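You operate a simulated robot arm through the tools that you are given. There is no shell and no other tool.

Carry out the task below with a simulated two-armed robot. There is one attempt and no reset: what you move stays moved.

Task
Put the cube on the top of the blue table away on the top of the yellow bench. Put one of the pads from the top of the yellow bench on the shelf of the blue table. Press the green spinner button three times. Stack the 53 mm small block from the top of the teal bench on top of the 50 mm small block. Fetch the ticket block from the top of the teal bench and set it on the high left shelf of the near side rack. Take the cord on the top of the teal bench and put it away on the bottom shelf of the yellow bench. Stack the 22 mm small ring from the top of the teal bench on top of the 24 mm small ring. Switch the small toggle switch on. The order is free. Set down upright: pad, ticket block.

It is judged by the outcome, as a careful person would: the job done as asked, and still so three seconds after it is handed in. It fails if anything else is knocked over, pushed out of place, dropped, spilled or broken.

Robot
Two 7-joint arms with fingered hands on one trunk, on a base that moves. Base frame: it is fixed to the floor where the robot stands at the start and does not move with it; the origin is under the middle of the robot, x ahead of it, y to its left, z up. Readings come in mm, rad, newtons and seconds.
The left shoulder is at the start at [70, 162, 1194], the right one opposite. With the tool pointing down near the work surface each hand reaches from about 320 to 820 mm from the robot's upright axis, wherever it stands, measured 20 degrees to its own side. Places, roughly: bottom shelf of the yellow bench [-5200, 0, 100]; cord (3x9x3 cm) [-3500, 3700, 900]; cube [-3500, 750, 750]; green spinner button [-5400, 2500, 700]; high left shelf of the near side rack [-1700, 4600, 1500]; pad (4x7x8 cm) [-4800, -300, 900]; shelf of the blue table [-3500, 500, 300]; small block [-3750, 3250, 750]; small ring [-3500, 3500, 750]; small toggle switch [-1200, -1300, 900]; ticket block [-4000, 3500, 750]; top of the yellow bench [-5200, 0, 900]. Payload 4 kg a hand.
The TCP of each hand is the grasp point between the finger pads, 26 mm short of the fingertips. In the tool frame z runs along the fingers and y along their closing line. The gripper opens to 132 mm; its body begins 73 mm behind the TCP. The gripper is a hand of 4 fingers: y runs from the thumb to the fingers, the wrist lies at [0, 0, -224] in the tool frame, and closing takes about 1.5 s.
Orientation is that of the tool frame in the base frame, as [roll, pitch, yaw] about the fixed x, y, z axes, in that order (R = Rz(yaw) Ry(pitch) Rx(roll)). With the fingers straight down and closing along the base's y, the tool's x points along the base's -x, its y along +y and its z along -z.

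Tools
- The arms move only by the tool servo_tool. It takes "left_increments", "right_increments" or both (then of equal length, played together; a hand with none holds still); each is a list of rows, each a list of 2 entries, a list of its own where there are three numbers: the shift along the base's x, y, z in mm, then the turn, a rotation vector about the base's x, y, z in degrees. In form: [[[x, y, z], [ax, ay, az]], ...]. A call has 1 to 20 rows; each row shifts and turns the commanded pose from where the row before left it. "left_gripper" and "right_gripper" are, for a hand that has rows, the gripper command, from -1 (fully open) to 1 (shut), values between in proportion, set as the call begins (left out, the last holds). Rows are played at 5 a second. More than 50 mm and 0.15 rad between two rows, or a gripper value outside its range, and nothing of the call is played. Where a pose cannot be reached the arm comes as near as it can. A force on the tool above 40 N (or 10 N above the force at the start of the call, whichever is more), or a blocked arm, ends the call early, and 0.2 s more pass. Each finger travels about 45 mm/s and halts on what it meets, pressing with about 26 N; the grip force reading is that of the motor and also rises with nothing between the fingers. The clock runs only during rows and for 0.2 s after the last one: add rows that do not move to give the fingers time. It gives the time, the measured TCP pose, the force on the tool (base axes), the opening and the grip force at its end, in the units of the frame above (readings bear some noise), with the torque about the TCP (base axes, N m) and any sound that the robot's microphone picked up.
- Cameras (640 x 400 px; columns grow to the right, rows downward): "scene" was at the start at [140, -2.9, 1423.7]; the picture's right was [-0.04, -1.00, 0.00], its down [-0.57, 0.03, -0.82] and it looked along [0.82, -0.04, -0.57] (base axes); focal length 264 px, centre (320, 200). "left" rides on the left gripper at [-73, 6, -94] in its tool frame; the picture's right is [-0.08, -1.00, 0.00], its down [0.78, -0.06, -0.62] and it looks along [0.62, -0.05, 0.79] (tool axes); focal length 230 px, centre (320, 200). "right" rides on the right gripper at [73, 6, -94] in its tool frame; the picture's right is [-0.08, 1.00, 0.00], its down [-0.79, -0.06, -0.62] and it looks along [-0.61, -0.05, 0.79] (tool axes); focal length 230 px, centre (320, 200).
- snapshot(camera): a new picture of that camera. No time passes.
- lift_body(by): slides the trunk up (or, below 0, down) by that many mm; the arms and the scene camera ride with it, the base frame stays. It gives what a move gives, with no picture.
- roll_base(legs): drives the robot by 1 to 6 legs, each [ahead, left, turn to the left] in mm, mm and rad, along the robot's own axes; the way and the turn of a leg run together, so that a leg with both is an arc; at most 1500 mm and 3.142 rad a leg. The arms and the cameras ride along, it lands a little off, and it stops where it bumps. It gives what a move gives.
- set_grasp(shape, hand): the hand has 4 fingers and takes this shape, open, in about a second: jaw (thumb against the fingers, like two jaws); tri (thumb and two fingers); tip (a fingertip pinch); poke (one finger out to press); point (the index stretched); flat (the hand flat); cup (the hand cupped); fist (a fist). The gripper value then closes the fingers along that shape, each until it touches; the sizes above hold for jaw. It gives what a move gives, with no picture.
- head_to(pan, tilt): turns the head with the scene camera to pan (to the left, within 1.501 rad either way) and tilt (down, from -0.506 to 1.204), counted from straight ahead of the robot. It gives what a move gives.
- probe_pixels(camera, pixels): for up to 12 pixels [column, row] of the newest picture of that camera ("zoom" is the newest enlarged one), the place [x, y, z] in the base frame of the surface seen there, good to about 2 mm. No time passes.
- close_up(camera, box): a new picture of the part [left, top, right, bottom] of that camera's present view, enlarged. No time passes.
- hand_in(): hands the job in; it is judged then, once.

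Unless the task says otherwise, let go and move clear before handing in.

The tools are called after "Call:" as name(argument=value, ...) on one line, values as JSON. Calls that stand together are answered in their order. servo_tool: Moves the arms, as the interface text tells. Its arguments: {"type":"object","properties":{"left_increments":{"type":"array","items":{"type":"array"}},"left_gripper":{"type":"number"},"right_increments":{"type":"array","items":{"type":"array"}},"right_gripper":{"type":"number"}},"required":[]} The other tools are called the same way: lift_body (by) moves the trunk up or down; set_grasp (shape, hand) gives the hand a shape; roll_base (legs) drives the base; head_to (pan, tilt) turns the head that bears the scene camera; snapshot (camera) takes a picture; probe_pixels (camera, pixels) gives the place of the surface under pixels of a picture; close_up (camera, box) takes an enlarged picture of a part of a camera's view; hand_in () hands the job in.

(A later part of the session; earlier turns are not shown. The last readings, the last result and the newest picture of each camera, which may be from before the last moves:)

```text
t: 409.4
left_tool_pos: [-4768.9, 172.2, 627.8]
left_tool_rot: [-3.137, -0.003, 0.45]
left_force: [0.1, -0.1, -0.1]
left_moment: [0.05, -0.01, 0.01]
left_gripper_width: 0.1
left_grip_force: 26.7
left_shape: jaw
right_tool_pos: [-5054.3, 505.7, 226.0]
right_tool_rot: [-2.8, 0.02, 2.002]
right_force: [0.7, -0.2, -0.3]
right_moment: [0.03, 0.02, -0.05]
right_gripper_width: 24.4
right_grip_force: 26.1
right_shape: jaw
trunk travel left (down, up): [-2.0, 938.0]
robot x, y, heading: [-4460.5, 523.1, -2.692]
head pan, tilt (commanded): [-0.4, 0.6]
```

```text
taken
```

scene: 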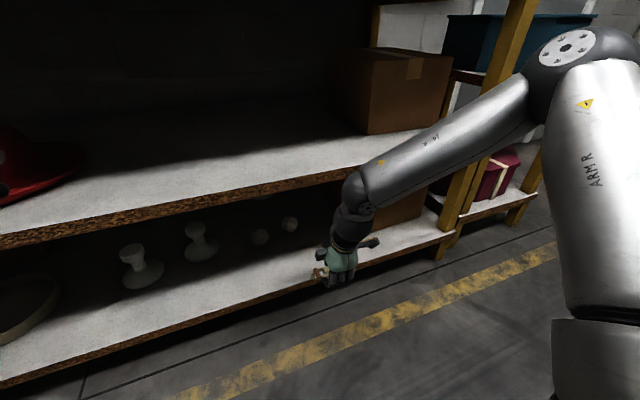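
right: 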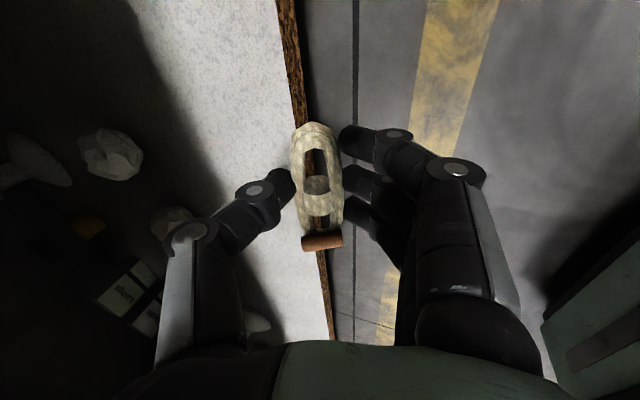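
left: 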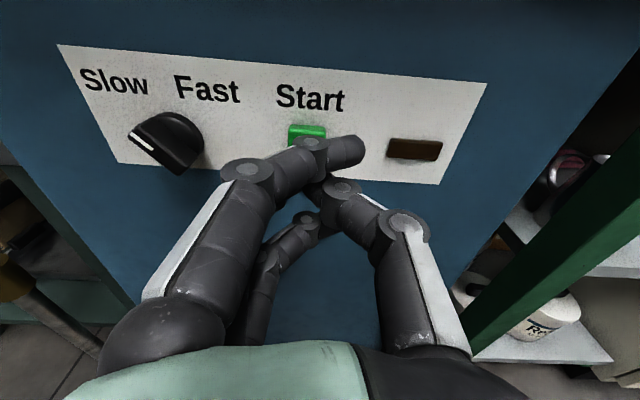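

The cord is level in front of the bottom shelf. Move it 105 mm forward over the shelf.

Call:
servo_tool(right_increments=[[[-23.7, -11.2, 0], [0, 0, 0]], [[-23.7, -11.2, 0], [0, 0, 0]], [[-23.7, -11.2, 0], [0, 0, 0]], [[-23.7, -11.2, 0], [0, 0, 0]], [[0, 0, 0], [0, 0, 0]]])

Call:
snapshot(camera="right")

Call:
close_up(camera="scene", box=[240, 150, 440, 320])

```text
t: 410.6
left_tool_pos: [-4764.0, 174.8, 630.4]
left_tool_rot: [-3.134, 0.009, 0.445]
left_force: [0.6, 0.9, 0.1]
left_moment: [0.0, -0.01, 0.02]
left_gripper_width: 0.0
left_grip_force: 26.0
left_shape: jaw
right_tool_pos: [-5133.2, 464.7, 225.2]
right_tool_rot: [-2.809, 0.015, 2.015]
right_force: [0.2, -0.1, -0.4]
right_moment: [0.01, 0.02, -0.01]
right_gripper_width: 24.1
right_grip_force: 25.6
right_shape: jaw
trunk travel left (down, up): [-2.0, 938.0]
robot x, y, heading: [-4455.5, 521.9, -2.697]
head pan, tilt (commanded): [-0.4, 0.6]
```

```text
taken
```

right: 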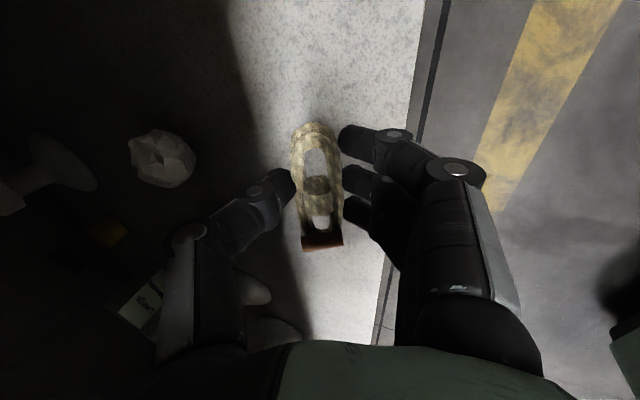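

```text
2.35 times, centred on (340, 235) of scene
```

zoom: 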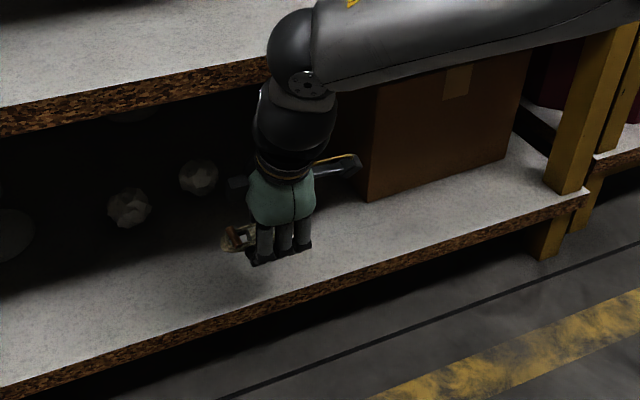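

The wrist is brushing the middle shelf's edge. Back off 30 mm, lower 42 mm, then go forward again under it.

Call:
servo_tool(right_increments=[[[18, 8.5, 0], [0, 0, 0]], [[18, 8.5, 0], [0, 0, 0]], [[0, 0, -14], [0, 0, 0]], [[0, 0, -14], [0, 0, 0]], [[0, 0, -12], [0, 0, 0]], [[0, 0, 0], [0, 0, 0]]])

Call:
snapshot(camera="right")

Call:
close_up(camera="scene", box=[240, 150, 440, 320])

```text
t: 412.0
left_tool_pos: [-4770.5, 170.7, 625.6]
left_tool_rot: [-3.137, -0.001, 0.451]
left_force: [-0.5, 0.2, -1.2]
left_moment: [-0.01, 0.03, 0.0]
left_gripper_width: 0.2
left_grip_force: 26.0
left_shape: jaw
right_tool_pos: [-5110.2, 476.4, 186.0]
right_tool_rot: [-2.801, 0.021, 2.003]
right_force: [-0.4, -0.2, -1.0]
right_moment: [0.01, 0.0, 0.01]
right_gripper_width: 24.4
right_grip_force: 25.9
right_shape: jaw
trunk travel left (down, up): [-2.0, 938.0]
robot x, y, heading: [-4461.1, 524.8, -2.696]
head pan, tilt (commanded): [-0.4, 0.6]
```

```text
taken
```

right: 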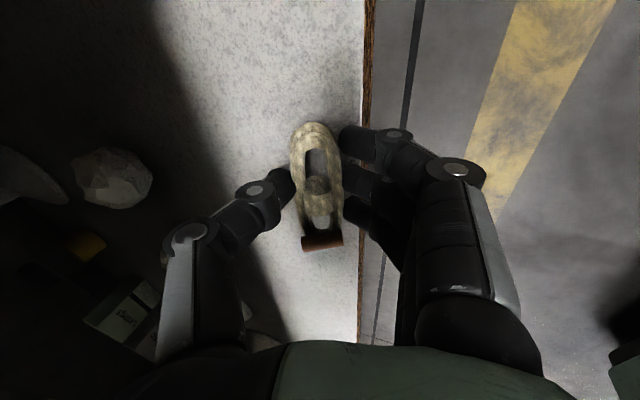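

```text
2.35 times, centred on (340, 235) of scene
```

zoom: 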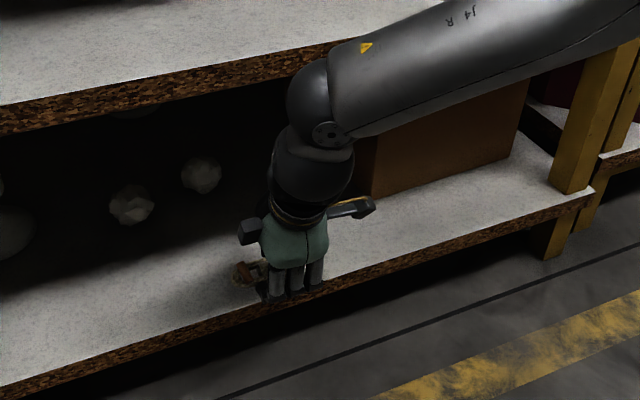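

Call:
servo_tool(right_increments=[[[-12, -5.7, -1], [0, 0, 0]], [[-12, -5.7, -1], [0, 0, 0]], [[-12, -5.7, -1], [0, 0, 0]], [[0, 0, 0], [0, 0, 0]]])

Call:
snapshot(camera="right")

Call:
close_up(camera="scene", box=[240, 150, 440, 320])

```text
t: 413.0
left_tool_pos: [-4769.0, 170.5, 627.0]
left_tool_rot: [-3.136, -0.001, 0.45]
left_force: [0.4, -0.5, -0.6]
left_moment: [0.0, -0.03, 0.0]
left_gripper_width: 0.0
left_grip_force: 26.3
left_shape: jaw
right_tool_pos: [-5143.2, 468.3, 189.9]
right_tool_rot: [-2.799, 0.022, 2.001]
right_force: [0.9, 0.7, -0.1]
right_moment: [-0.05, 0.0, -0.01]
right_gripper_width: 24.2
right_grip_force: 26.1
right_shape: jaw
right hand out of reach, approached as far as the arm can: row 2, 3
trunk travel left (down, up): [-2.0, 938.0]
robot x, y, heading: [-4460.7, 525.2, -2.694]
head pan, tilt (commanded): [-0.4, 0.6]
```

```text
taken
```

right: 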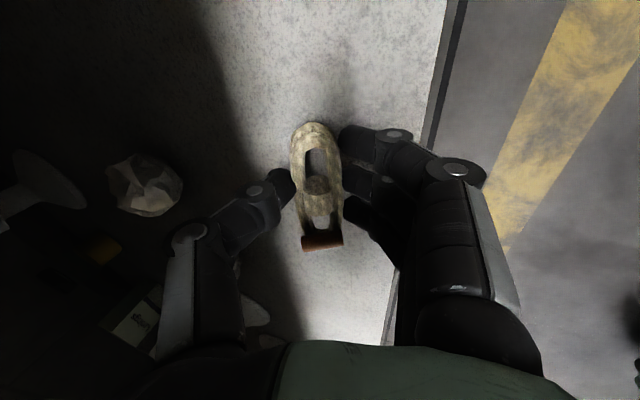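

```text
2.35 times, centred on (340, 235) of scene
```

zoom: 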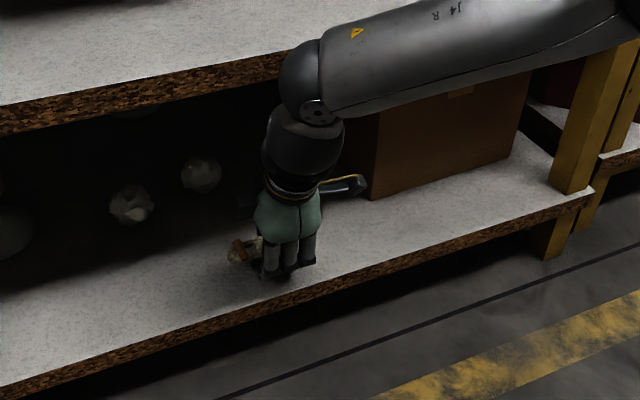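

Call:
servo_tool(right_increments=[[[0, 0, -4], [0, 0, 0]], [[0, 0, -4], [0, 0, 0]], [[0, 0, 0], [0, 0, 0]]])

Call:
close_up(camera="scene", box=[290, 230, 380, 290])

Call:
snapshot(camera="right")

Call:
probe_pixels(camera="right", pixels=[[320, 130], [305, 180], [335, 180], [320, 242], [320, 110], [380, 110], [290, 130], [318, 185]])

```text
t: 413.8
left_tool_pos: [-4769.6, 171.4, 626.7]
left_tool_rot: [-3.135, -0.002, 0.449]
left_force: [0.0, -0.7, 0.1]
left_moment: [-0.02, -0.01, 0.0]
left_gripper_width: 0.0
left_grip_force: 26.0
left_shape: jaw
right_tool_pos: [-5142.1, 470.9, 183.6]
right_tool_rot: [-2.801, 0.024, 2.002]
right_force: [0.6, -0.7, -0.7]
right_moment: [0.04, -0.01, 0.02]
right_gripper_width: 24.3
right_grip_force: 25.9
right_shape: jaw
right hand out of reach, approached as far as the arm can: row 2
trunk travel left (down, up): [-2.0, 938.0]
robot x, y, heading: [-4460.2, 520.9, -2.692]
head pan, tilt (commanded): [-0.4, 0.6]
```

```text
6.67 times, centred on (335, 260) of scene
```

zoom: 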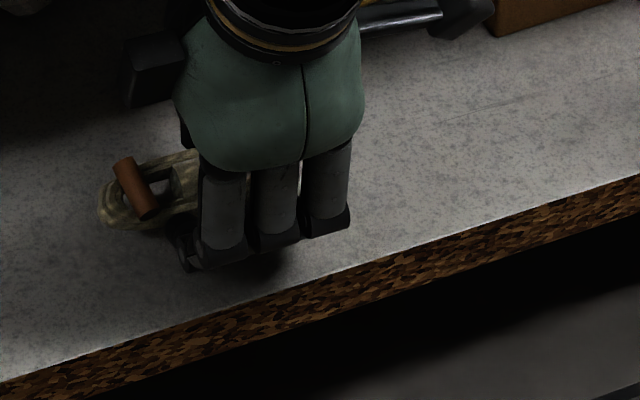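

```text
taken
```

right: 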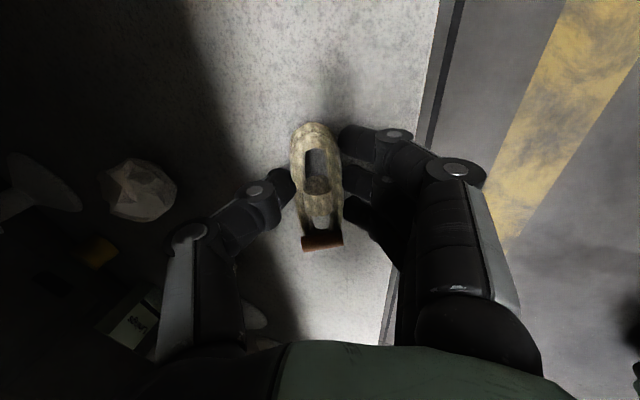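

```text
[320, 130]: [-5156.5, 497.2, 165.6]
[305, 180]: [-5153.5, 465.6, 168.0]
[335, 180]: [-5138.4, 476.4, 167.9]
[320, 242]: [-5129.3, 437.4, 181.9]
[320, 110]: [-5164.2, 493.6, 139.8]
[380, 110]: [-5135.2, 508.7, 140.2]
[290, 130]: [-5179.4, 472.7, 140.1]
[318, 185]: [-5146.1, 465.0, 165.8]
```

Call:
servo_tool(right_increments=[[[2, 1, -3], [0, 0, 0]], [[1, 0, -3], [0, 0, 0]], [[0, 0, 0], [0, 0, 0]]])

Call:
snapshot(camera="right")

Call:
probe_pixels(camera="right", pixels=[[320, 130], [305, 180], [335, 180], [320, 242], [318, 185]])

```text
t: 414.6
left_tool_pos: [-4770.5, 171.0, 625.9]
left_tool_rot: [-3.137, -0.001, 0.449]
left_force: [0.5, 0.1, 0.1]
left_moment: [0.01, -0.01, -0.02]
left_gripper_width: 0.0
left_grip_force: 25.9
left_shape: jaw
right_tool_pos: [-5139.2, 473.8, 178.2]
right_tool_rot: [-2.799, 0.024, 2.002]
right_force: [0.6, 0.2, -0.6]
right_moment: [-0.02, -0.02, 0.01]
right_gripper_width: 24.4
right_grip_force: 26.2
right_shape: jaw
trunk travel left (down, up): [-2.0, 938.0]
robot x, y, heading: [-4459.0, 519.5, -2.696]
head pan, tilt (commanded): [-0.4, 0.6]
```

```text
taken
```

right: 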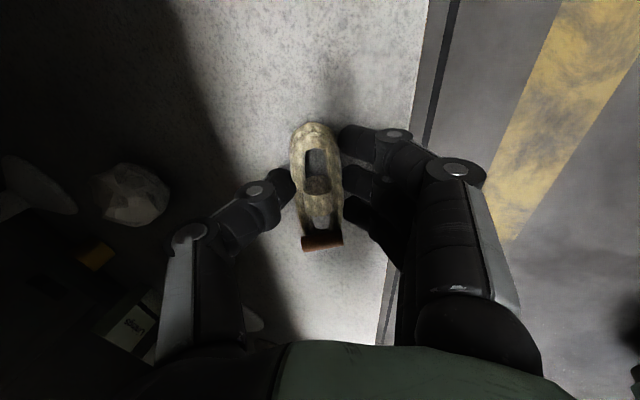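

```text
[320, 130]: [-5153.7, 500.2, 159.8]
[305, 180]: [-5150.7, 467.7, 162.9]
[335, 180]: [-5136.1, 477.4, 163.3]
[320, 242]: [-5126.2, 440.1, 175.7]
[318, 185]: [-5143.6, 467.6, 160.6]
```

Cord is 3-5 mm above the shelf. Release it gently.

Call:
servo_tool(right_increments=[[[0, 0, 1], [0, 0, 0]], [[0, 0, 1], [0, 0, 0]], [[0, 0, 1], [0, 0, 0]], [[0, 0, 1], [0, 0, 0]]], right_gripper=0.3)

Call:
snapshot(camera="right")

Call:
close_up(camera="scene", box=[290, 230, 380, 290])

```text
t: 415.6
left_tool_pos: [-4770.1, 170.7, 625.6]
left_tool_rot: [-3.136, -0.003, 0.45]
left_force: [-0.2, 1.2, 0.0]
left_moment: [0.02, -0.01, -0.03]
left_gripper_width: 0.0
left_grip_force: 25.7
left_shape: jaw
right_tool_pos: [-5139.1, 472.3, 181.2]
right_tool_rot: [-2.8, 0.021, 2.001]
right_force: [-0.4, -0.2, 0.4]
right_moment: [0.0, 0.04, 0.03]
right_gripper_width: 45.6
right_grip_force: 0.0
right_shape: jaw
trunk travel left (down, up): [-2.0, 938.0]
robot x, y, heading: [-4461.5, 520.8, -2.694]
head pan, tilt (commanded): [-0.4, 0.6]
```

```text
taken
```

right: 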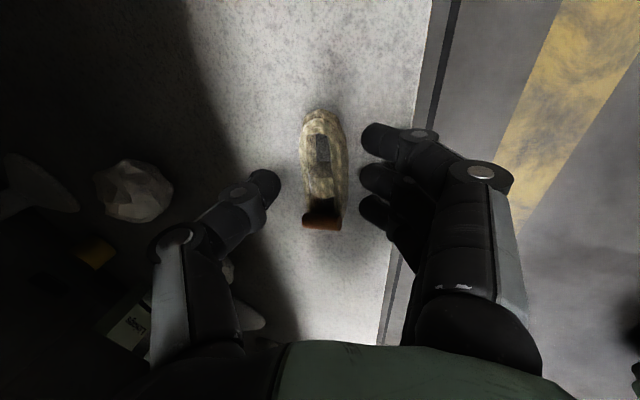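

```text
6.67 times, centred on (335, 260) of scene
```

zoom: 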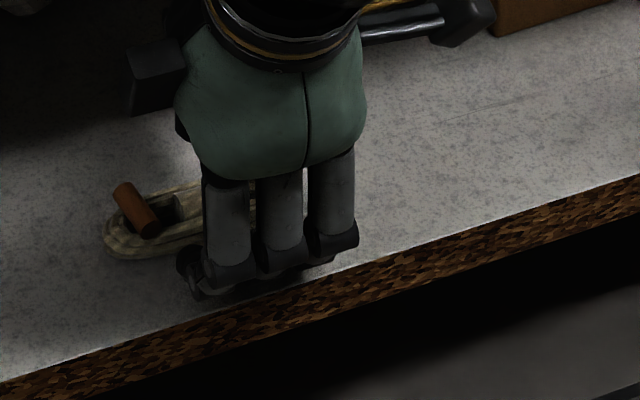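

Cord lies on the shelf. Open a bit more and withdraw along the hand's axis (back-and-up), then out.

Call:
servo_tool(right_increments=[[[0, 0, 1], [0, 0, 0]], [[3.1, 1.5, 9.4], [0, 0, 0]], [[3.1, 1.5, 9.4], [0, 0, 0]], [[3.1, 1.5, 9.4], [0, 0, 0]], [[5, 2.3, 9.4], [0, 0, 0]], [[8, 4, 6], [0, 0, 0]]], right_gripper=0.1)

Call:
snapshot(camera="right")

Call:
close_up(camera="scene", box=[250, 200, 400, 300])

```text
t: 417.0
left_tool_pos: [-4768.9, 170.8, 626.4]
left_tool_rot: [-3.137, -0.001, 0.452]
left_force: [-0.1, 0.8, 0.1]
left_moment: [0.01, 0.02, 0.02]
left_gripper_width: 0.0
left_grip_force: 25.7
left_shape: jaw
right_tool_pos: [-5116.6, 482.8, 226.1]
right_tool_rot: [-2.801, 0.021, 2.002]
right_force: [0.0, -0.3, 0.1]
right_moment: [-0.02, -0.02, 0.01]
right_gripper_width: 58.9
right_grip_force: 0.0
right_shape: jaw
trunk travel left (down, up): [-2.0, 938.0]
robot x, y, heading: [-4457.1, 522.8, -2.694]
head pan, tilt (commanded): [-0.4, 0.6]
```

```text
taken
```

right: 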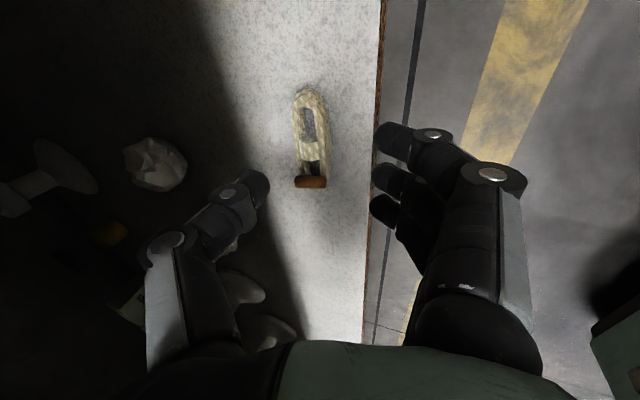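

```text
4.00 times, centred on (325, 250) of scene
```

zoom: 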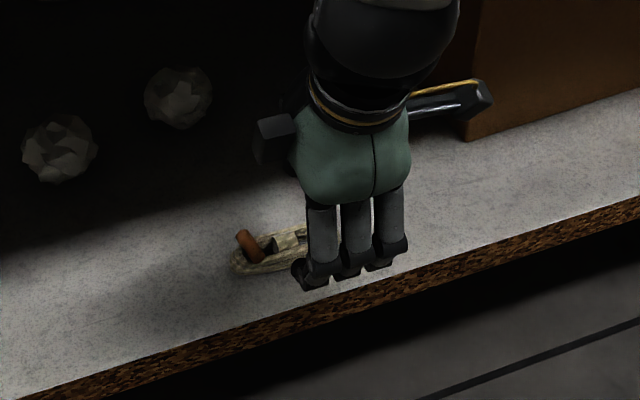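

Call:
servo_tool(right_increments=[[[27, 12.8, 0], [0, 0, 0]], [[27, 12.8, 0], [0, 0, 0]], [[27, 12.8, 5], [0, 0, 0]], [[27, 12.8, 20], [1.5, -3.1, 0]], [[10, 5, 35], [1.5, -3.1, 0]], [[5, 2, 40], [1.5, -3.1, 0]], [[0, 0, 45], [1.5, -3.1, 0]], [[0, 0, 45], [1.5, -3.1, 0]], [[0, 0, 45], [1.2, -2.4, 0]]])

Call:
snapshot(camera="scene")

```text
t: 419.0
left_tool_pos: [-4769.6, 171.8, 626.9]
left_tool_rot: [-3.136, -0.003, 0.45]
left_force: [0.2, 0.0, 0.6]
left_moment: [0.01, 0.01, 0.0]
left_gripper_width: 0.4
left_grip_force: 26.2
left_shape: jaw
right_tool_pos: [-4993.2, 542.1, 460.9]
right_tool_rot: [3.132, 0.011, 1.994]
right_force: [-0.2, -0.4, 0.1]
right_moment: [0.0, 0.0, -0.01]
right_gripper_width: 58.8
right_grip_force: 0.0
right_shape: jaw
trunk travel left (down, up): [-2.0, 938.0]
robot x, y, heading: [-4462.6, 525.1, -2.695]
head pan, tilt (commanded): [-0.4, 0.6]
```

```text
taken
```

scene: 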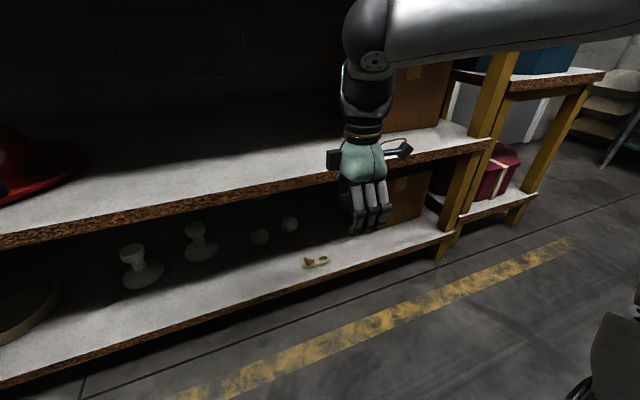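

Cord is resting on the bottom shelf. Restore the right hand's yaw and raise the trunk for the cube task.

Call:
servo_tool(right_increments=[[[0, 0, 0], [0, 0, -8]], [[0, 0, 0], [0, 0, -8]], [[0, 0, 0], [0, 0, -8]], [[0, 0, 0], [0, 0, -8]], [[0, 0, 0], [0, 0, -8]], [[0, 0, 0], [0, 0, -8]], [[0, 0, 0], [0, 0, -8]], [[0, 0, 0], [0, 0, -8]], [[0, 0, 0], [0, 0, -8]], [[0, 0, 0], [0, 0, -8]], [[0, 0, 0], [0, 0, -8]]])

Call:
roll_base(legs=[[-80, 0, 0]])

Call:
lift_body(by=350)

Call:
lift_body(by=324)

```text
t: 421.4
left_tool_pos: [-4769.2, 169.7, 627.7]
left_tool_rot: [-3.135, -0.003, 0.45]
left_force: [0.0, -0.7, 0.4]
left_moment: [0.02, 0.0, -0.02]
left_gripper_width: 0.0
left_grip_force: 25.9
left_shape: jaw
right_tool_pos: [-4993.4, 540.8, 461.1]
right_tool_rot: [3.134, 0.013, 0.457]
right_force: [0.0, 0.6, 0.0]
right_moment: [0.03, -0.01, -0.01]
right_gripper_width: 58.8
right_grip_force: 0.0
right_shape: jaw
trunk travel left (down, up): [-2.0, 938.0]
robot x, y, heading: [-4465.5, 525.1, -2.696]
head pan, tilt (commanded): [-0.4, 0.6]
```

```text
t: 422.4
left_tool_pos: [-4694.6, 206.1, 627.3]
left_tool_rot: [-3.137, -0.001, 0.45]
left_force: [0.3, 0.3, 0.2]
left_moment: [-0.01, 0.01, 0.01]
left_gripper_width: 0.0
left_grip_force: 25.9
left_shape: jaw
right_tool_pos: [-4918.5, 577.1, 460.2]
right_tool_rot: [3.136, 0.012, 0.459]
right_force: [0.8, 0.2, 0.0]
right_moment: [0.02, -0.01, -0.03]
right_gripper_width: 58.8
right_grip_force: 0.1
right_shape: jaw
trunk travel left (down, up): [-2.0, 938.0]
robot x, y, heading: [-4383.6, 563.4, -2.695]
head pan, tilt (commanded): [-0.4, 0.6]
```

```text
t: 425.9
left_tool_pos: [-4694.4, 206.6, 977.0]
left_tool_rot: [-3.135, -0.002, 0.449]
left_force: [-0.6, 0.8, 0.2]
left_moment: [0.01, 0.01, -0.01]
left_gripper_width: 0.0
left_grip_force: 25.8
left_shape: jaw
right_tool_pos: [-4919.0, 578.0, 810.5]
right_tool_rot: [3.136, 0.013, 0.458]
right_force: [-0.4, 0.2, -0.4]
right_moment: [-0.01, -0.01, 0.02]
right_gripper_width: 59.0
right_grip_force: 0.1
right_shape: jaw
trunk travel left (down, up): [-352.0, 588.0]
robot x, y, heading: [-4388.4, 560.3, -2.697]
head pan, tilt (commanded): [-0.4, 0.6]
```

```text
t: 429.1
left_tool_pos: [-4694.1, 206.0, 1299.7]
left_tool_rot: [-3.136, -0.001, 0.451]
left_force: [-0.5, -0.4, 0.0]
left_moment: [0.05, -0.02, 0.01]
left_gripper_width: 0.0
left_grip_force: 25.6
left_shape: jaw
right_tool_pos: [-4919.3, 577.8, 1134.7]
right_tool_rot: [3.132, 0.013, 0.46]
right_force: [0.3, 0.7, -0.4]
right_moment: [-0.02, -0.03, 0.0]
right_gripper_width: 58.8
right_grip_force: 0.0
right_shape: jaw
trunk travel left (down, up): [-676.0, 264.0]
robot x, y, heading: [-4383.4, 559.6, -2.697]
head pan, tilt (commanded): [-0.4, 0.6]
```

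Call:
head_to(pan=0.3, tilt=0.6)

Call:
snapshot(camera="scene")

Call:
head_to(pan=0.9, tilt=0.6)

Call:
snapshot(camera="scene")

```text
t: 430.1
left_tool_pos: [-4695.5, 206.9, 1300.3]
left_tool_rot: [-3.136, 0.001, 0.451]
left_force: [0.7, 0.0, -0.1]
left_moment: [-0.03, 0.01, 0.01]
left_gripper_width: 0.3
left_grip_force: 26.0
left_shape: jaw
right_tool_pos: [-4919.7, 577.9, 1136.2]
right_tool_rot: [3.134, 0.011, 0.459]
right_force: [0.7, 0.0, 0.8]
right_moment: [-0.04, 0.0, 0.0]
right_gripper_width: 58.7
right_grip_force: 0.1
right_shape: jaw
trunk travel left (down, up): [-676.0, 264.0]
robot x, y, heading: [-4385.0, 560.9, -2.695]
head pan, tilt (commanded): [0.3, 0.6]
```

```text
taken
```

scene: 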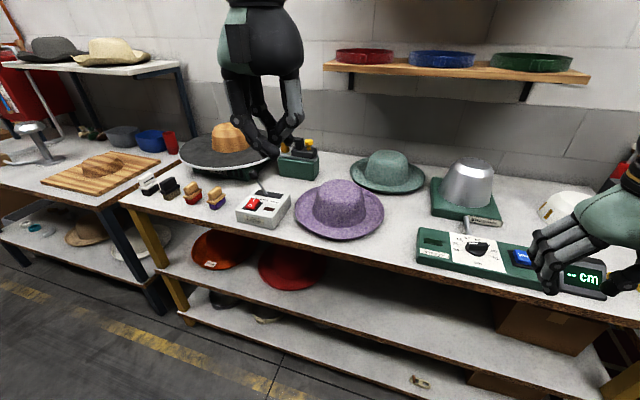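

```text
t: 431.1
left_tool_pos: [-4693.9, 207.3, 1300.3]
left_tool_rot: [-3.135, 0.0, 0.45]
left_force: [-0.2, 0.0, 0.6]
left_moment: [0.01, 0.0, 0.01]
left_gripper_width: 0.1
left_grip_force: 26.5
left_shape: jaw
right_tool_pos: [-4918.2, 577.1, 1134.5]
right_tool_rot: [3.133, 0.014, 0.459]
right_force: [0.6, -0.2, -0.1]
right_moment: [0.02, -0.01, 0.02]
right_gripper_width: 58.8
right_grip_force: 0.0
right_shape: jaw
trunk travel left (down, up): [-676.0, 264.0]
robot x, y, heading: [-4386.2, 556.7, -2.693]
head pan, tilt (commanded): [0.901, 0.6]
```

```text
taken
```

scene: 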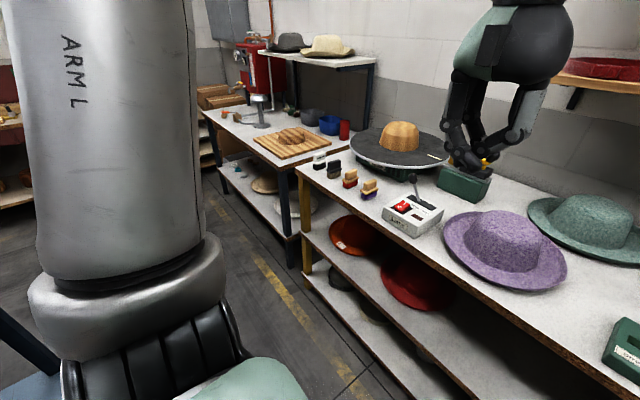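

Call:
head_to(pan=0.2, tilt=0.6)

Call:
snapshot(camera="scene")

Call:
probe_pixels(camera="scene", pixels=[[365, 245], [370, 225], [360, 262], [385, 240], [330, 215], [400, 200], [340, 240], [390, 255], [375, 210]])

```text
t: 432.2
left_tool_pos: [-4694.2, 206.1, 1300.9]
left_tool_rot: [-3.136, 0.001, 0.45]
left_force: [-0.5, 0.7, 0.3]
left_moment: [-0.03, -0.01, 0.03]
left_gripper_width: 0.0
left_grip_force: 26.1
left_shape: jaw
right_tool_pos: [-4918.5, 576.9, 1135.4]
right_tool_rot: [3.133, 0.011, 0.459]
right_force: [0.3, 0.4, 0.1]
right_moment: [0.02, -0.01, 0.02]
right_gripper_width: 59.0
right_grip_force: 0.0
right_shape: jaw
trunk travel left (down, up): [-676.0, 264.0]
robot x, y, heading: [-4384.0, 558.8, -2.697]
head pan, tilt (commanded): [0.201, 0.6]
```

```text
taken
```

scene: 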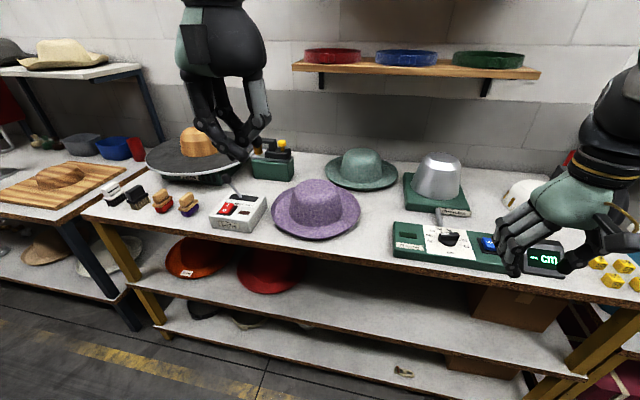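

```text
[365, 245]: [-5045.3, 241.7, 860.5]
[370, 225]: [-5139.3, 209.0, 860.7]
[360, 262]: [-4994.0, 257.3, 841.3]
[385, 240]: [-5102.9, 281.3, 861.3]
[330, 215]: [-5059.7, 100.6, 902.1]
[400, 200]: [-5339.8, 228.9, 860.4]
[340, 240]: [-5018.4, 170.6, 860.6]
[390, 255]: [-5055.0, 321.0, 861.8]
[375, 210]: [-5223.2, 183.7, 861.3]
```

Call:
snapshot(camera="left")

Call:
probe_pixels(camera="left", pixels=[[330, 100], [345, 110], [360, 130], [340, 140], [330, 160], [350, 160], [380, 130], [310, 130], [400, 140], [345, 180]])

```text
taken
```

left: 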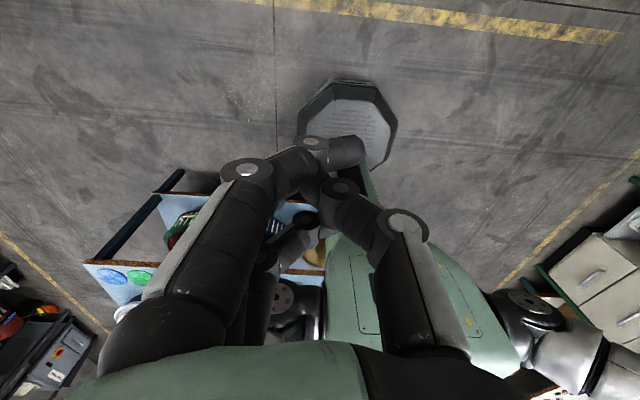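

```text
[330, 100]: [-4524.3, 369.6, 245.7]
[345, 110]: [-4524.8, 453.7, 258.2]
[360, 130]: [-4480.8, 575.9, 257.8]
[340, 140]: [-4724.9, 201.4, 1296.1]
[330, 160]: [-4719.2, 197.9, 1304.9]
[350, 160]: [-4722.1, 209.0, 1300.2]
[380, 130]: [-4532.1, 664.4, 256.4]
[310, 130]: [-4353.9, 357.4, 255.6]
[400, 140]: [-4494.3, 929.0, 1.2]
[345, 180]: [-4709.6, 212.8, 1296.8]
```

Base top is ~258 mm high, too close to the blue shelf's underside to slip under, so I'll use the left arm from the corridor. Turn around to face the blue table.

Call:
roll_base(legs=[[0, 0, 1.57], [0, 0, 1.57]])

Call:
head_to(pan=0.1, tilt=0.6)

Call:
snapshot(camera="scene")

```text
t: 440.3
left_tool_pos: [-4077.6, 912.9, 1300.6]
left_tool_rot: [-3.138, 0.001, -2.686]
left_force: [-0.2, 1.6, -0.1]
left_moment: [0.02, 0.01, -0.02]
left_gripper_width: 0.0
left_grip_force: 26.2
left_shape: jaw
right_tool_pos: [-3851.9, 543.5, 1135.8]
right_tool_rot: [3.135, 0.013, -2.677]
right_force: [0.2, 0.6, 0.4]
right_moment: [0.0, 0.02, -0.01]
right_gripper_width: 58.9
right_grip_force: 0.1
right_shape: jaw
trunk travel left (down, up): [-676.0, 264.0]
robot x, y, heading: [-4382.3, 559.0, 0.46]
head pan, tilt (commanded): [0.201, 0.6]
```

```text
t: 440.9
left_tool_pos: [-4077.7, 913.1, 1300.3]
left_tool_rot: [-3.136, 0.0, -2.684]
left_force: [-0.3, 0.0, 0.3]
left_moment: [0.01, -0.01, 0.0]
left_gripper_width: 0.2
left_grip_force: 25.7
left_shape: jaw
right_tool_pos: [-3851.9, 543.4, 1135.2]
right_tool_rot: [3.136, 0.012, -2.676]
right_force: [0.6, -0.6, 1.2]
right_moment: [-0.01, -0.01, 0.04]
right_gripper_width: 58.7
right_grip_force: 0.1
right_shape: jaw
trunk travel left (down, up): [-676.0, 264.0]
robot x, y, heading: [-4384.2, 559.6, 0.451]
head pan, tilt (commanded): [0.099, 0.6]
```

```text
taken
```

scene: 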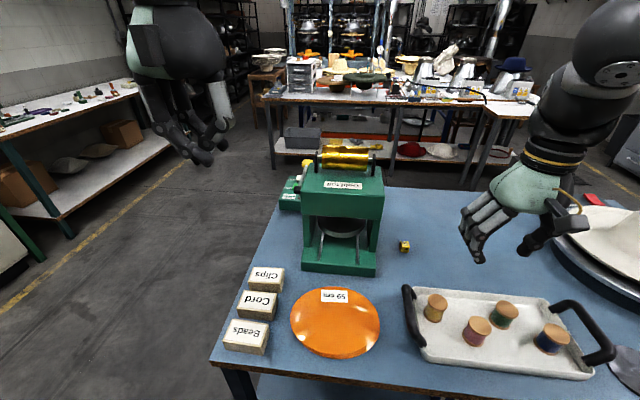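

Call:
roll_base(legs=[[0, -415, -0.01], [105, 0, 0]])

Call:
head_to(pan=0.25, tilt=0.7)

Call:
snapshot(camera="scene")

```text
t: 444.2
left_tool_pos: [-3805.6, 582.6, 1301.0]
left_tool_rot: [-3.139, 0.0, -2.699]
left_force: [-0.3, 0.5, 0.4]
left_moment: [0.01, 0.04, 0.02]
left_gripper_width: 0.0
left_grip_force: 25.7
left_shape: jaw
right_tool_pos: [-3584.3, 208.6, 1136.5]
right_tool_rot: [3.133, 0.015, -2.691]
right_force: [0.7, -0.7, -0.5]
right_moment: [0.02, 0.03, -0.01]
right_gripper_width: 58.9
right_grip_force: 0.1
right_shape: jaw
trunk travel left (down, up): [-676.0, 264.0]
robot x, y, heading: [-4117.9, 231.5, 0.44]
head pan, tilt (commanded): [0.099, 0.6]
```

```text
t: 444.9
left_tool_pos: [-3803.9, 583.3, 1299.5]
left_tool_rot: [-3.137, -0.001, -2.7]
left_force: [0.4, 0.5, -0.6]
left_moment: [-0.01, 0.05, -0.02]
left_gripper_width: 0.1
left_grip_force: 26.4
left_shape: jaw
right_tool_pos: [-3581.8, 210.7, 1134.7]
right_tool_rot: [3.136, 0.009, -2.691]
right_force: [0.3, 1.3, -0.4]
right_moment: [-0.02, 0.0, -0.01]
right_gripper_width: 58.9
right_grip_force: 0.0
right_shape: jaw
trunk travel left (down, up): [-676.0, 264.0]
robot x, y, heading: [-4115.9, 231.9, 0.438]
head pan, tilt (commanded): [0.25, 0.7]
```

```text
taken
```

scene: 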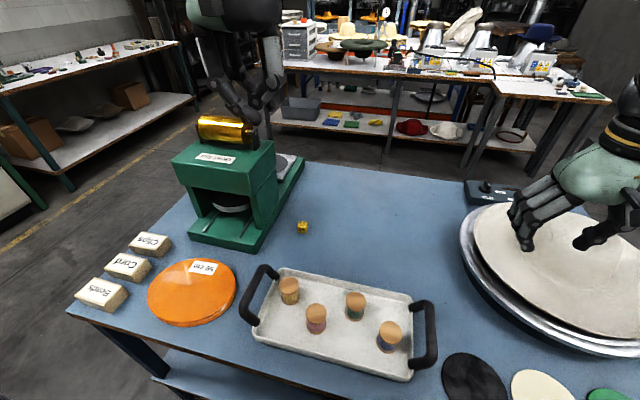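

Call:
close_up(camera="scene", box=[285, 212, 320, 240])

Call:
probe_pixels(camera="zoom", pixels=[[310, 170], [250, 150], [370, 160], [360, 210], [250, 205], [300, 250], [310, 185]])

Call:
probe_pixels(camera="scene", pixels=[[270, 150], [250, 240], [195, 160], [262, 200], [240, 250], [215, 135], [265, 275], [290, 180], [300, 158], [280, 210]])

```text
14.29 times, centred on (302, 226) of scene
```

zoom: 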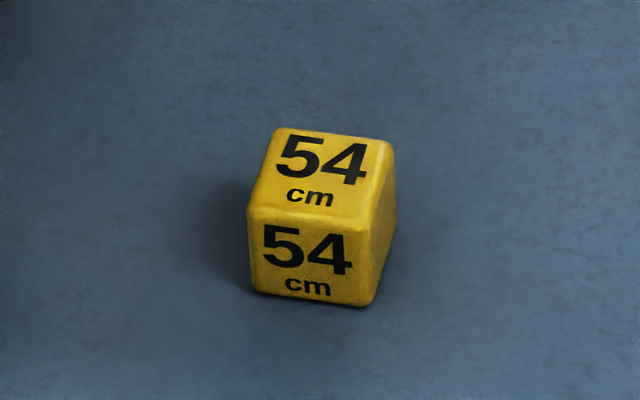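

```text
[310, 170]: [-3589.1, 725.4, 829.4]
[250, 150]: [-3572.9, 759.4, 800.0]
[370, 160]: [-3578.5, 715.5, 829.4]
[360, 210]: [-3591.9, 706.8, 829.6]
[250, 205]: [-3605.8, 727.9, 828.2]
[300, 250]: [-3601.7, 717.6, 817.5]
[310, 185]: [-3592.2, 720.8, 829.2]
```

```text
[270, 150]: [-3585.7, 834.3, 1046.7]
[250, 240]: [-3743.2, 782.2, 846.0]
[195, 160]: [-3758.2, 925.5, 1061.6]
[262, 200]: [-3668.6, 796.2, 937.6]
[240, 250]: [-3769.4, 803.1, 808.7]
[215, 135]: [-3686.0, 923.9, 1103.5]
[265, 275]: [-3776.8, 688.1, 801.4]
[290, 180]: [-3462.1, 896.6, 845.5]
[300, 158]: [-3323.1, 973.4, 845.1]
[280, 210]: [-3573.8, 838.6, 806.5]
```

The cube is at [-3588.5,722]; the machine's side is ~100 mm from it. Lower the left hand, open to 50 mm and extend over the cube.

Call:
servo_tool(left_increments=[[[4.5, 4.75, -36], [0, 0, 0]], [[4.5, 4.75, -36], [0, 0, 0]], [[4.5, 4.75, -36], [0, 0, 0]], [[4.5, 4.75, -36], [0, 0, 0]], [[4.5, 4.75, -36], [0, 0, 0]], [[4.5, 4.75, -36], [0, 0, 0]], [[4.5, 4.75, -36], [0, 0, 0]], [[4.5, 4.75, -36], [0, 0, 0]]], left_gripper=0.2)

Call:
servo_tool(left_increments=[[[36, 20, 0], [0, 0, 0]], [[36, 20, 0], [0, 0, 0]], [[36, 20, 0], [0, 0, 0]], [[36, 20, 0], [0, 0, 0]], [[0, 0, 0], [0, 0, 0]]])

Call:
snapshot(camera="scene")

Call:
snapshot(camera="left")

```text
t: 446.7
left_tool_pos: [-3767.0, 620.8, 1009.3]
left_tool_rot: [-3.136, -0.001, -2.699]
left_force: [0.8, 0.1, -1.1]
left_moment: [0.02, 0.03, 0.04]
left_gripper_width: 52.5
left_grip_force: 0.1
left_shape: jaw
right_tool_pos: [-3581.6, 211.5, 1135.3]
right_tool_rot: [3.135, 0.011, -2.692]
right_force: [-0.6, 0.4, 0.4]
right_moment: [0.01, -0.01, 0.03]
right_gripper_width: 58.9
right_grip_force: 0.0
right_shape: jaw
trunk travel left (down, up): [-676.0, 264.0]
robot x, y, heading: [-4118.7, 236.4, 0.444]
head pan, tilt (commanded): [0.25, 0.7]
```

```text
t: 447.9
left_tool_pos: [-3624.2, 699.6, 1014.1]
left_tool_rot: [-3.136, 0.0, -2.703]
left_force: [0.2, 0.2, 0.4]
left_moment: [-0.03, -0.01, 0.04]
left_gripper_width: 52.3
left_grip_force: 0.1
left_shape: jaw
right_tool_pos: [-3584.9, 211.2, 1136.0]
right_tool_rot: [3.135, 0.013, -2.692]
right_force: [-1.1, 0.0, 0.0]
right_moment: [-0.02, 0.01, 0.01]
right_gripper_width: 58.9
right_grip_force: 0.0
right_shape: jaw
trunk travel left (down, up): [-676.0, 264.0]
robot x, y, heading: [-4113.8, 235.0, 0.44]
head pan, tilt (commanded): [0.25, 0.7]
```

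```text
taken
```

scene: 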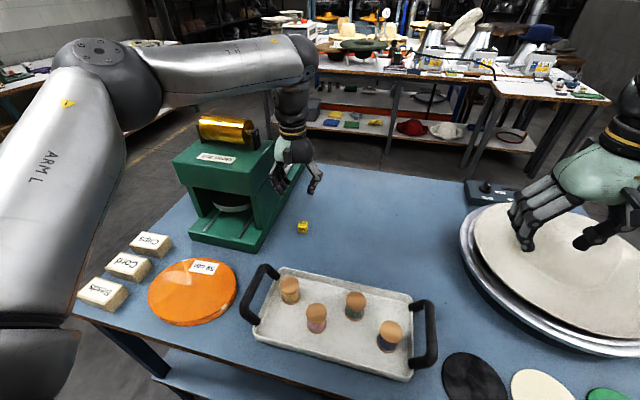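

```text
taken
```

left: 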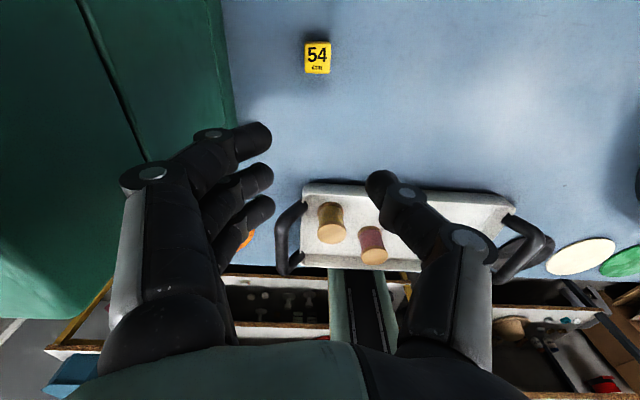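

Call:
servo_tool(left_increments=[[[17.7, 11, 0], [0, 0, 0]], [[17.7, 11, 0], [0, 0, 0]], [[0, 0, -35], [0, 0, 0]], [[0, 0, -35], [0, 0, 0]], [[0, 0, -35], [0, 0, 0]], [[0, 0, 0], [0, 0, 0]]])

Call:
snapshot(camera="left")

Call:
probe_pixels(camera="left", pixels=[[318, 130], [305, 115], [330, 115], [330, 140], [307, 140], [240, 60], [250, 150]])

Call:
close_up(camera="scene", box=[230, 110, 380, 260])

```text
t: 449.3
left_tool_pos: [-3589.6, 723.0, 910.1]
left_tool_rot: [-3.138, -0.001, -2.701]
left_force: [0.3, 0.3, 0.5]
left_moment: [0.01, -0.02, 0.01]
left_gripper_width: 52.5
left_grip_force: 0.0
left_shape: jaw
right_tool_pos: [-3583.4, 210.4, 1135.2]
right_tool_rot: [3.135, 0.011, -2.691]
right_force: [-0.6, 0.3, 0.0]
right_moment: [-0.05, 0.0, -0.02]
right_gripper_width: 58.7
right_grip_force: 0.0
right_shape: jaw
trunk travel left (down, up): [-676.0, 264.0]
robot x, y, heading: [-4112.6, 236.6, 0.442]
head pan, tilt (commanded): [0.25, 0.7]
```

```text
taken
```

left: 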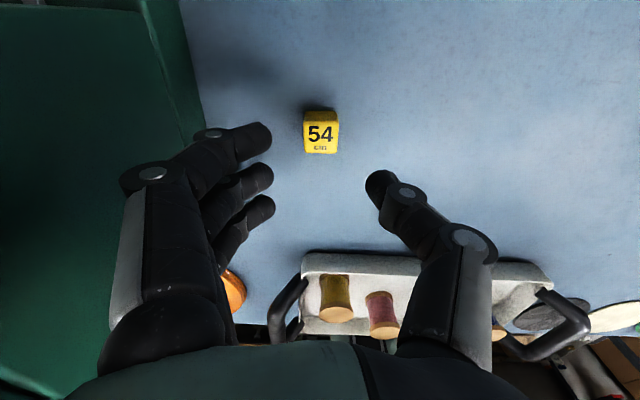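

```text
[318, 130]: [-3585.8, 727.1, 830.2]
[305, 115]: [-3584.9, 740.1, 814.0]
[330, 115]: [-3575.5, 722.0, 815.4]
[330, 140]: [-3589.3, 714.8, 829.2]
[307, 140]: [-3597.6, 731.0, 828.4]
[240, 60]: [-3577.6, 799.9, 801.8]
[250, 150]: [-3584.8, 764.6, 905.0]
```

```text
2.67 times, centred on (305, 185) of scene
```

zoom: 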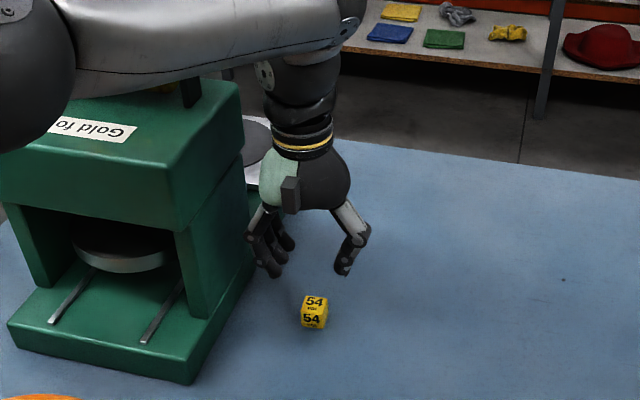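

Call:
probe_pixels(camera="zoom", pixels=[[120, 60], [200, 60], [250, 40], [300, 30], [190, 90], [150, 80], [60, 100], [30, 60], [165, 82]])

Call:
head_to(pan=0.6, tilt=0.4)

Call:
snapshot(camera="scene")

```text
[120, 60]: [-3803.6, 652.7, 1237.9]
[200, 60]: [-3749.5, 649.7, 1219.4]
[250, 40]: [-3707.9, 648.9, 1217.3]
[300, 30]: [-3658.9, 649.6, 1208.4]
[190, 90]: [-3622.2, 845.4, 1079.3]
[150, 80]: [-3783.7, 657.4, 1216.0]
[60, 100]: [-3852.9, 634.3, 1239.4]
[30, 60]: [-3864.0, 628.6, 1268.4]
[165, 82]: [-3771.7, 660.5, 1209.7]
```

```text
t: 450.2
left_tool_pos: [-3589.5, 722.7, 909.6]
left_tool_rot: [-3.137, 0.001, -2.7]
left_force: [-0.1, -0.7, 0.2]
left_moment: [0.01, -0.02, 0.01]
left_gripper_width: 52.5
left_grip_force: 0.1
left_shape: jaw
right_tool_pos: [-3581.8, 210.6, 1135.7]
right_tool_rot: [3.135, 0.012, -2.69]
right_force: [0.4, 0.4, 0.1]
right_moment: [-0.01, 0.0, 0.01]
right_gripper_width: 58.8
right_grip_force: 0.0
right_shape: jaw
trunk travel left (down, up): [-676.0, 264.0]
robot x, y, heading: [-4116.7, 234.2, 0.443]
head pan, tilt (commanded): [0.6, 0.4]
```

```text
taken
```

scene: 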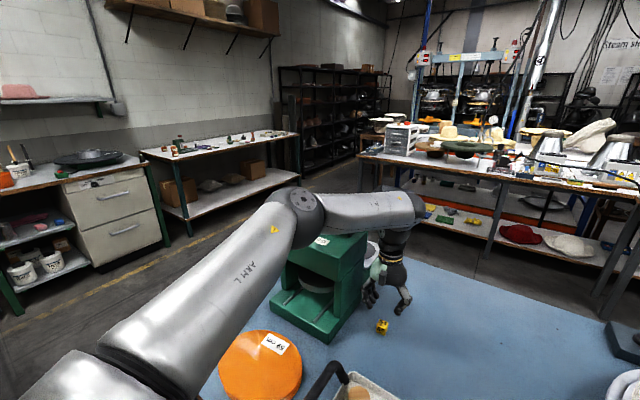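

The forearm runs above the cube's line, ~100 mm right of the machine. Continue down to grasp height.

Call:
servo_tool(left_increments=[[[1, 0, -30], [0, 0, 0]], [[0, 0, -25], [0, 0, 0]], [[0, 0, -15], [0, 0, 0]], [[0, 0, -8], [0, 0, 0]], [[0, 0, 0], [0, 0, 0]]])

Call:
snapshot(camera="left")

Call:
close_up(camera="scene", box=[260, 200, 440, 350])

```text
t: 451.4
left_tool_pos: [-3589.0, 721.4, 829.4]
left_tool_rot: [-3.136, -0.001, -2.7]
left_force: [-0.7, -0.5, 0.1]
left_moment: [0.01, 0.02, 0.02]
left_gripper_width: 52.5
left_grip_force: 0.0
left_shape: jaw
right_tool_pos: [-3582.9, 209.8, 1135.1]
right_tool_rot: [3.134, 0.013, -2.691]
right_force: [0.2, -0.3, 1.0]
right_moment: [0.01, 0.0, -0.02]
right_gripper_width: 58.8
right_grip_force: 0.0
right_shape: jaw
trunk travel left (down, up): [-676.0, 264.0]
robot x, y, heading: [-4113.4, 231.2, 0.44]
head pan, tilt (commanded): [0.6, 0.4]
```

```text
taken
```

left: 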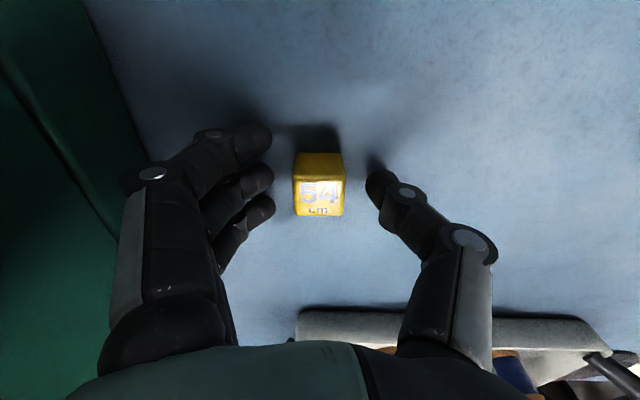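

```text
2.67 times, centred on (350, 275) of scene
```

zoom: 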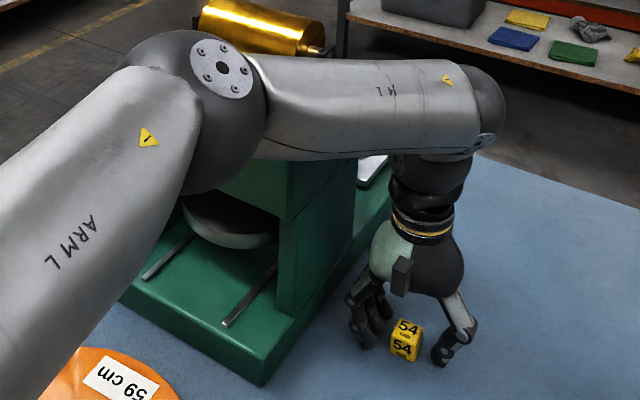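

Cube centred between the fingers. Close.

Call:
servo_tool(left_increments=[[[0, 0, 0], [0, 0, 0]], [[0, 0, 0], [0, 0, 0]], [[0, 0, 0], [0, 0, 0]], [[0, 0, 0], [0, 0, 0]], [[0, 0, 0], [0, 0, 0]], [[0, 0, 0], [0, 0, 0]]], left_gripper=1)

Call:
snapshot(camera="left")

Call:
close_up(camera="scene", box=[350, 290, 440, 350])

```text
t: 452.8
left_tool_pos: [-3589.0, 721.3, 830.0]
left_tool_rot: [-3.135, 0.0, -2.7]
left_force: [0.2, -1.5, 3.6]
left_moment: [0.05, 0.02, -0.04]
left_gripper_width: 7.5
left_grip_force: 26.1
left_shape: jaw
right_tool_pos: [-3584.0, 210.2, 1135.3]
right_tool_rot: [3.134, 0.013, -2.692]
right_force: [0.4, -0.9, 0.8]
right_moment: [0.02, 0.03, -0.01]
right_gripper_width: 59.0
right_grip_force: 0.0
right_shape: jaw
trunk travel left (down, up): [-676.0, 264.0]
robot x, y, heading: [-4124.5, 233.1, 0.435]
head pan, tilt (commanded): [0.6, 0.4]
```

```text
taken
```

left: 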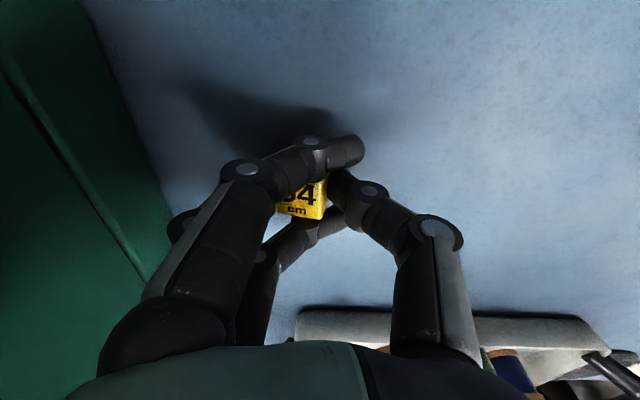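

```text
6.67 times, centred on (395, 320) of scene
```

zoom: 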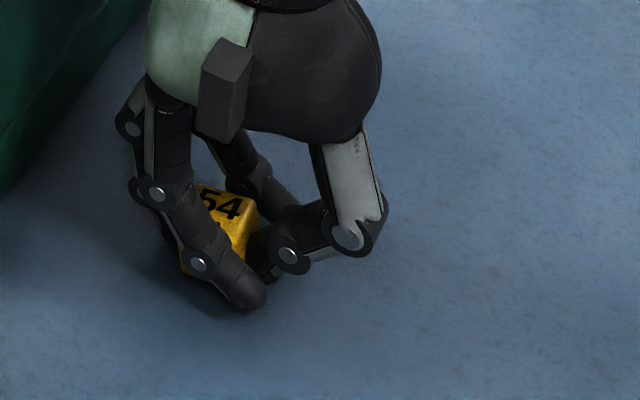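

The cube is pinched by thumb and middle finger and caged by the others. Lift straight up.

Call:
servo_tool(left_increments=[[[0, 0, 10], [0, 0, 0]], [[0, 0, 20], [0, 0, 0]], [[0, 0, 30], [0, 0, 0]], [[0, 0, 35], [0, 0, 0]], [[0, 0, 35], [0, 0, 0]], [[0, 0, 35], [0, 0, 0]]])

Call:
snapshot(camera="left")

Call:
snapshot(camera="scene")

```text
t: 454.2
left_tool_pos: [-3587.5, 723.2, 994.9]
left_tool_rot: [-3.136, 0.0, -2.7]
left_force: [0.6, -0.1, -0.3]
left_moment: [0.03, -0.01, 0.0]
left_gripper_width: 7.3
left_grip_force: 25.8
left_shape: jaw
right_tool_pos: [-3584.0, 209.5, 1134.7]
right_tool_rot: [3.135, 0.012, -2.69]
right_force: [0.5, -1.2, 0.6]
right_moment: [0.03, 0.0, 0.0]
right_gripper_width: 58.9
right_grip_force: 0.0
right_shape: jaw
trunk travel left (down, up): [-676.0, 264.0]
robot x, y, heading: [-4116.6, 234.7, 0.442]
head pan, tilt (commanded): [0.6, 0.4]
```

```text
taken
```

left: 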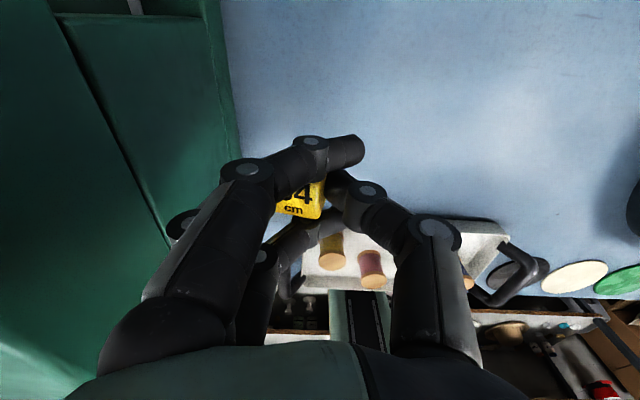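

```text
taken
```

scene: 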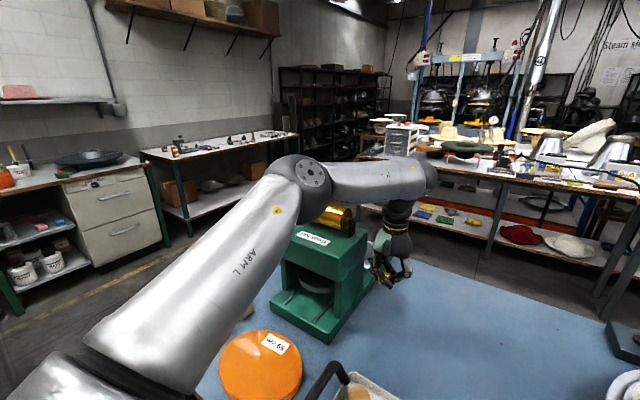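

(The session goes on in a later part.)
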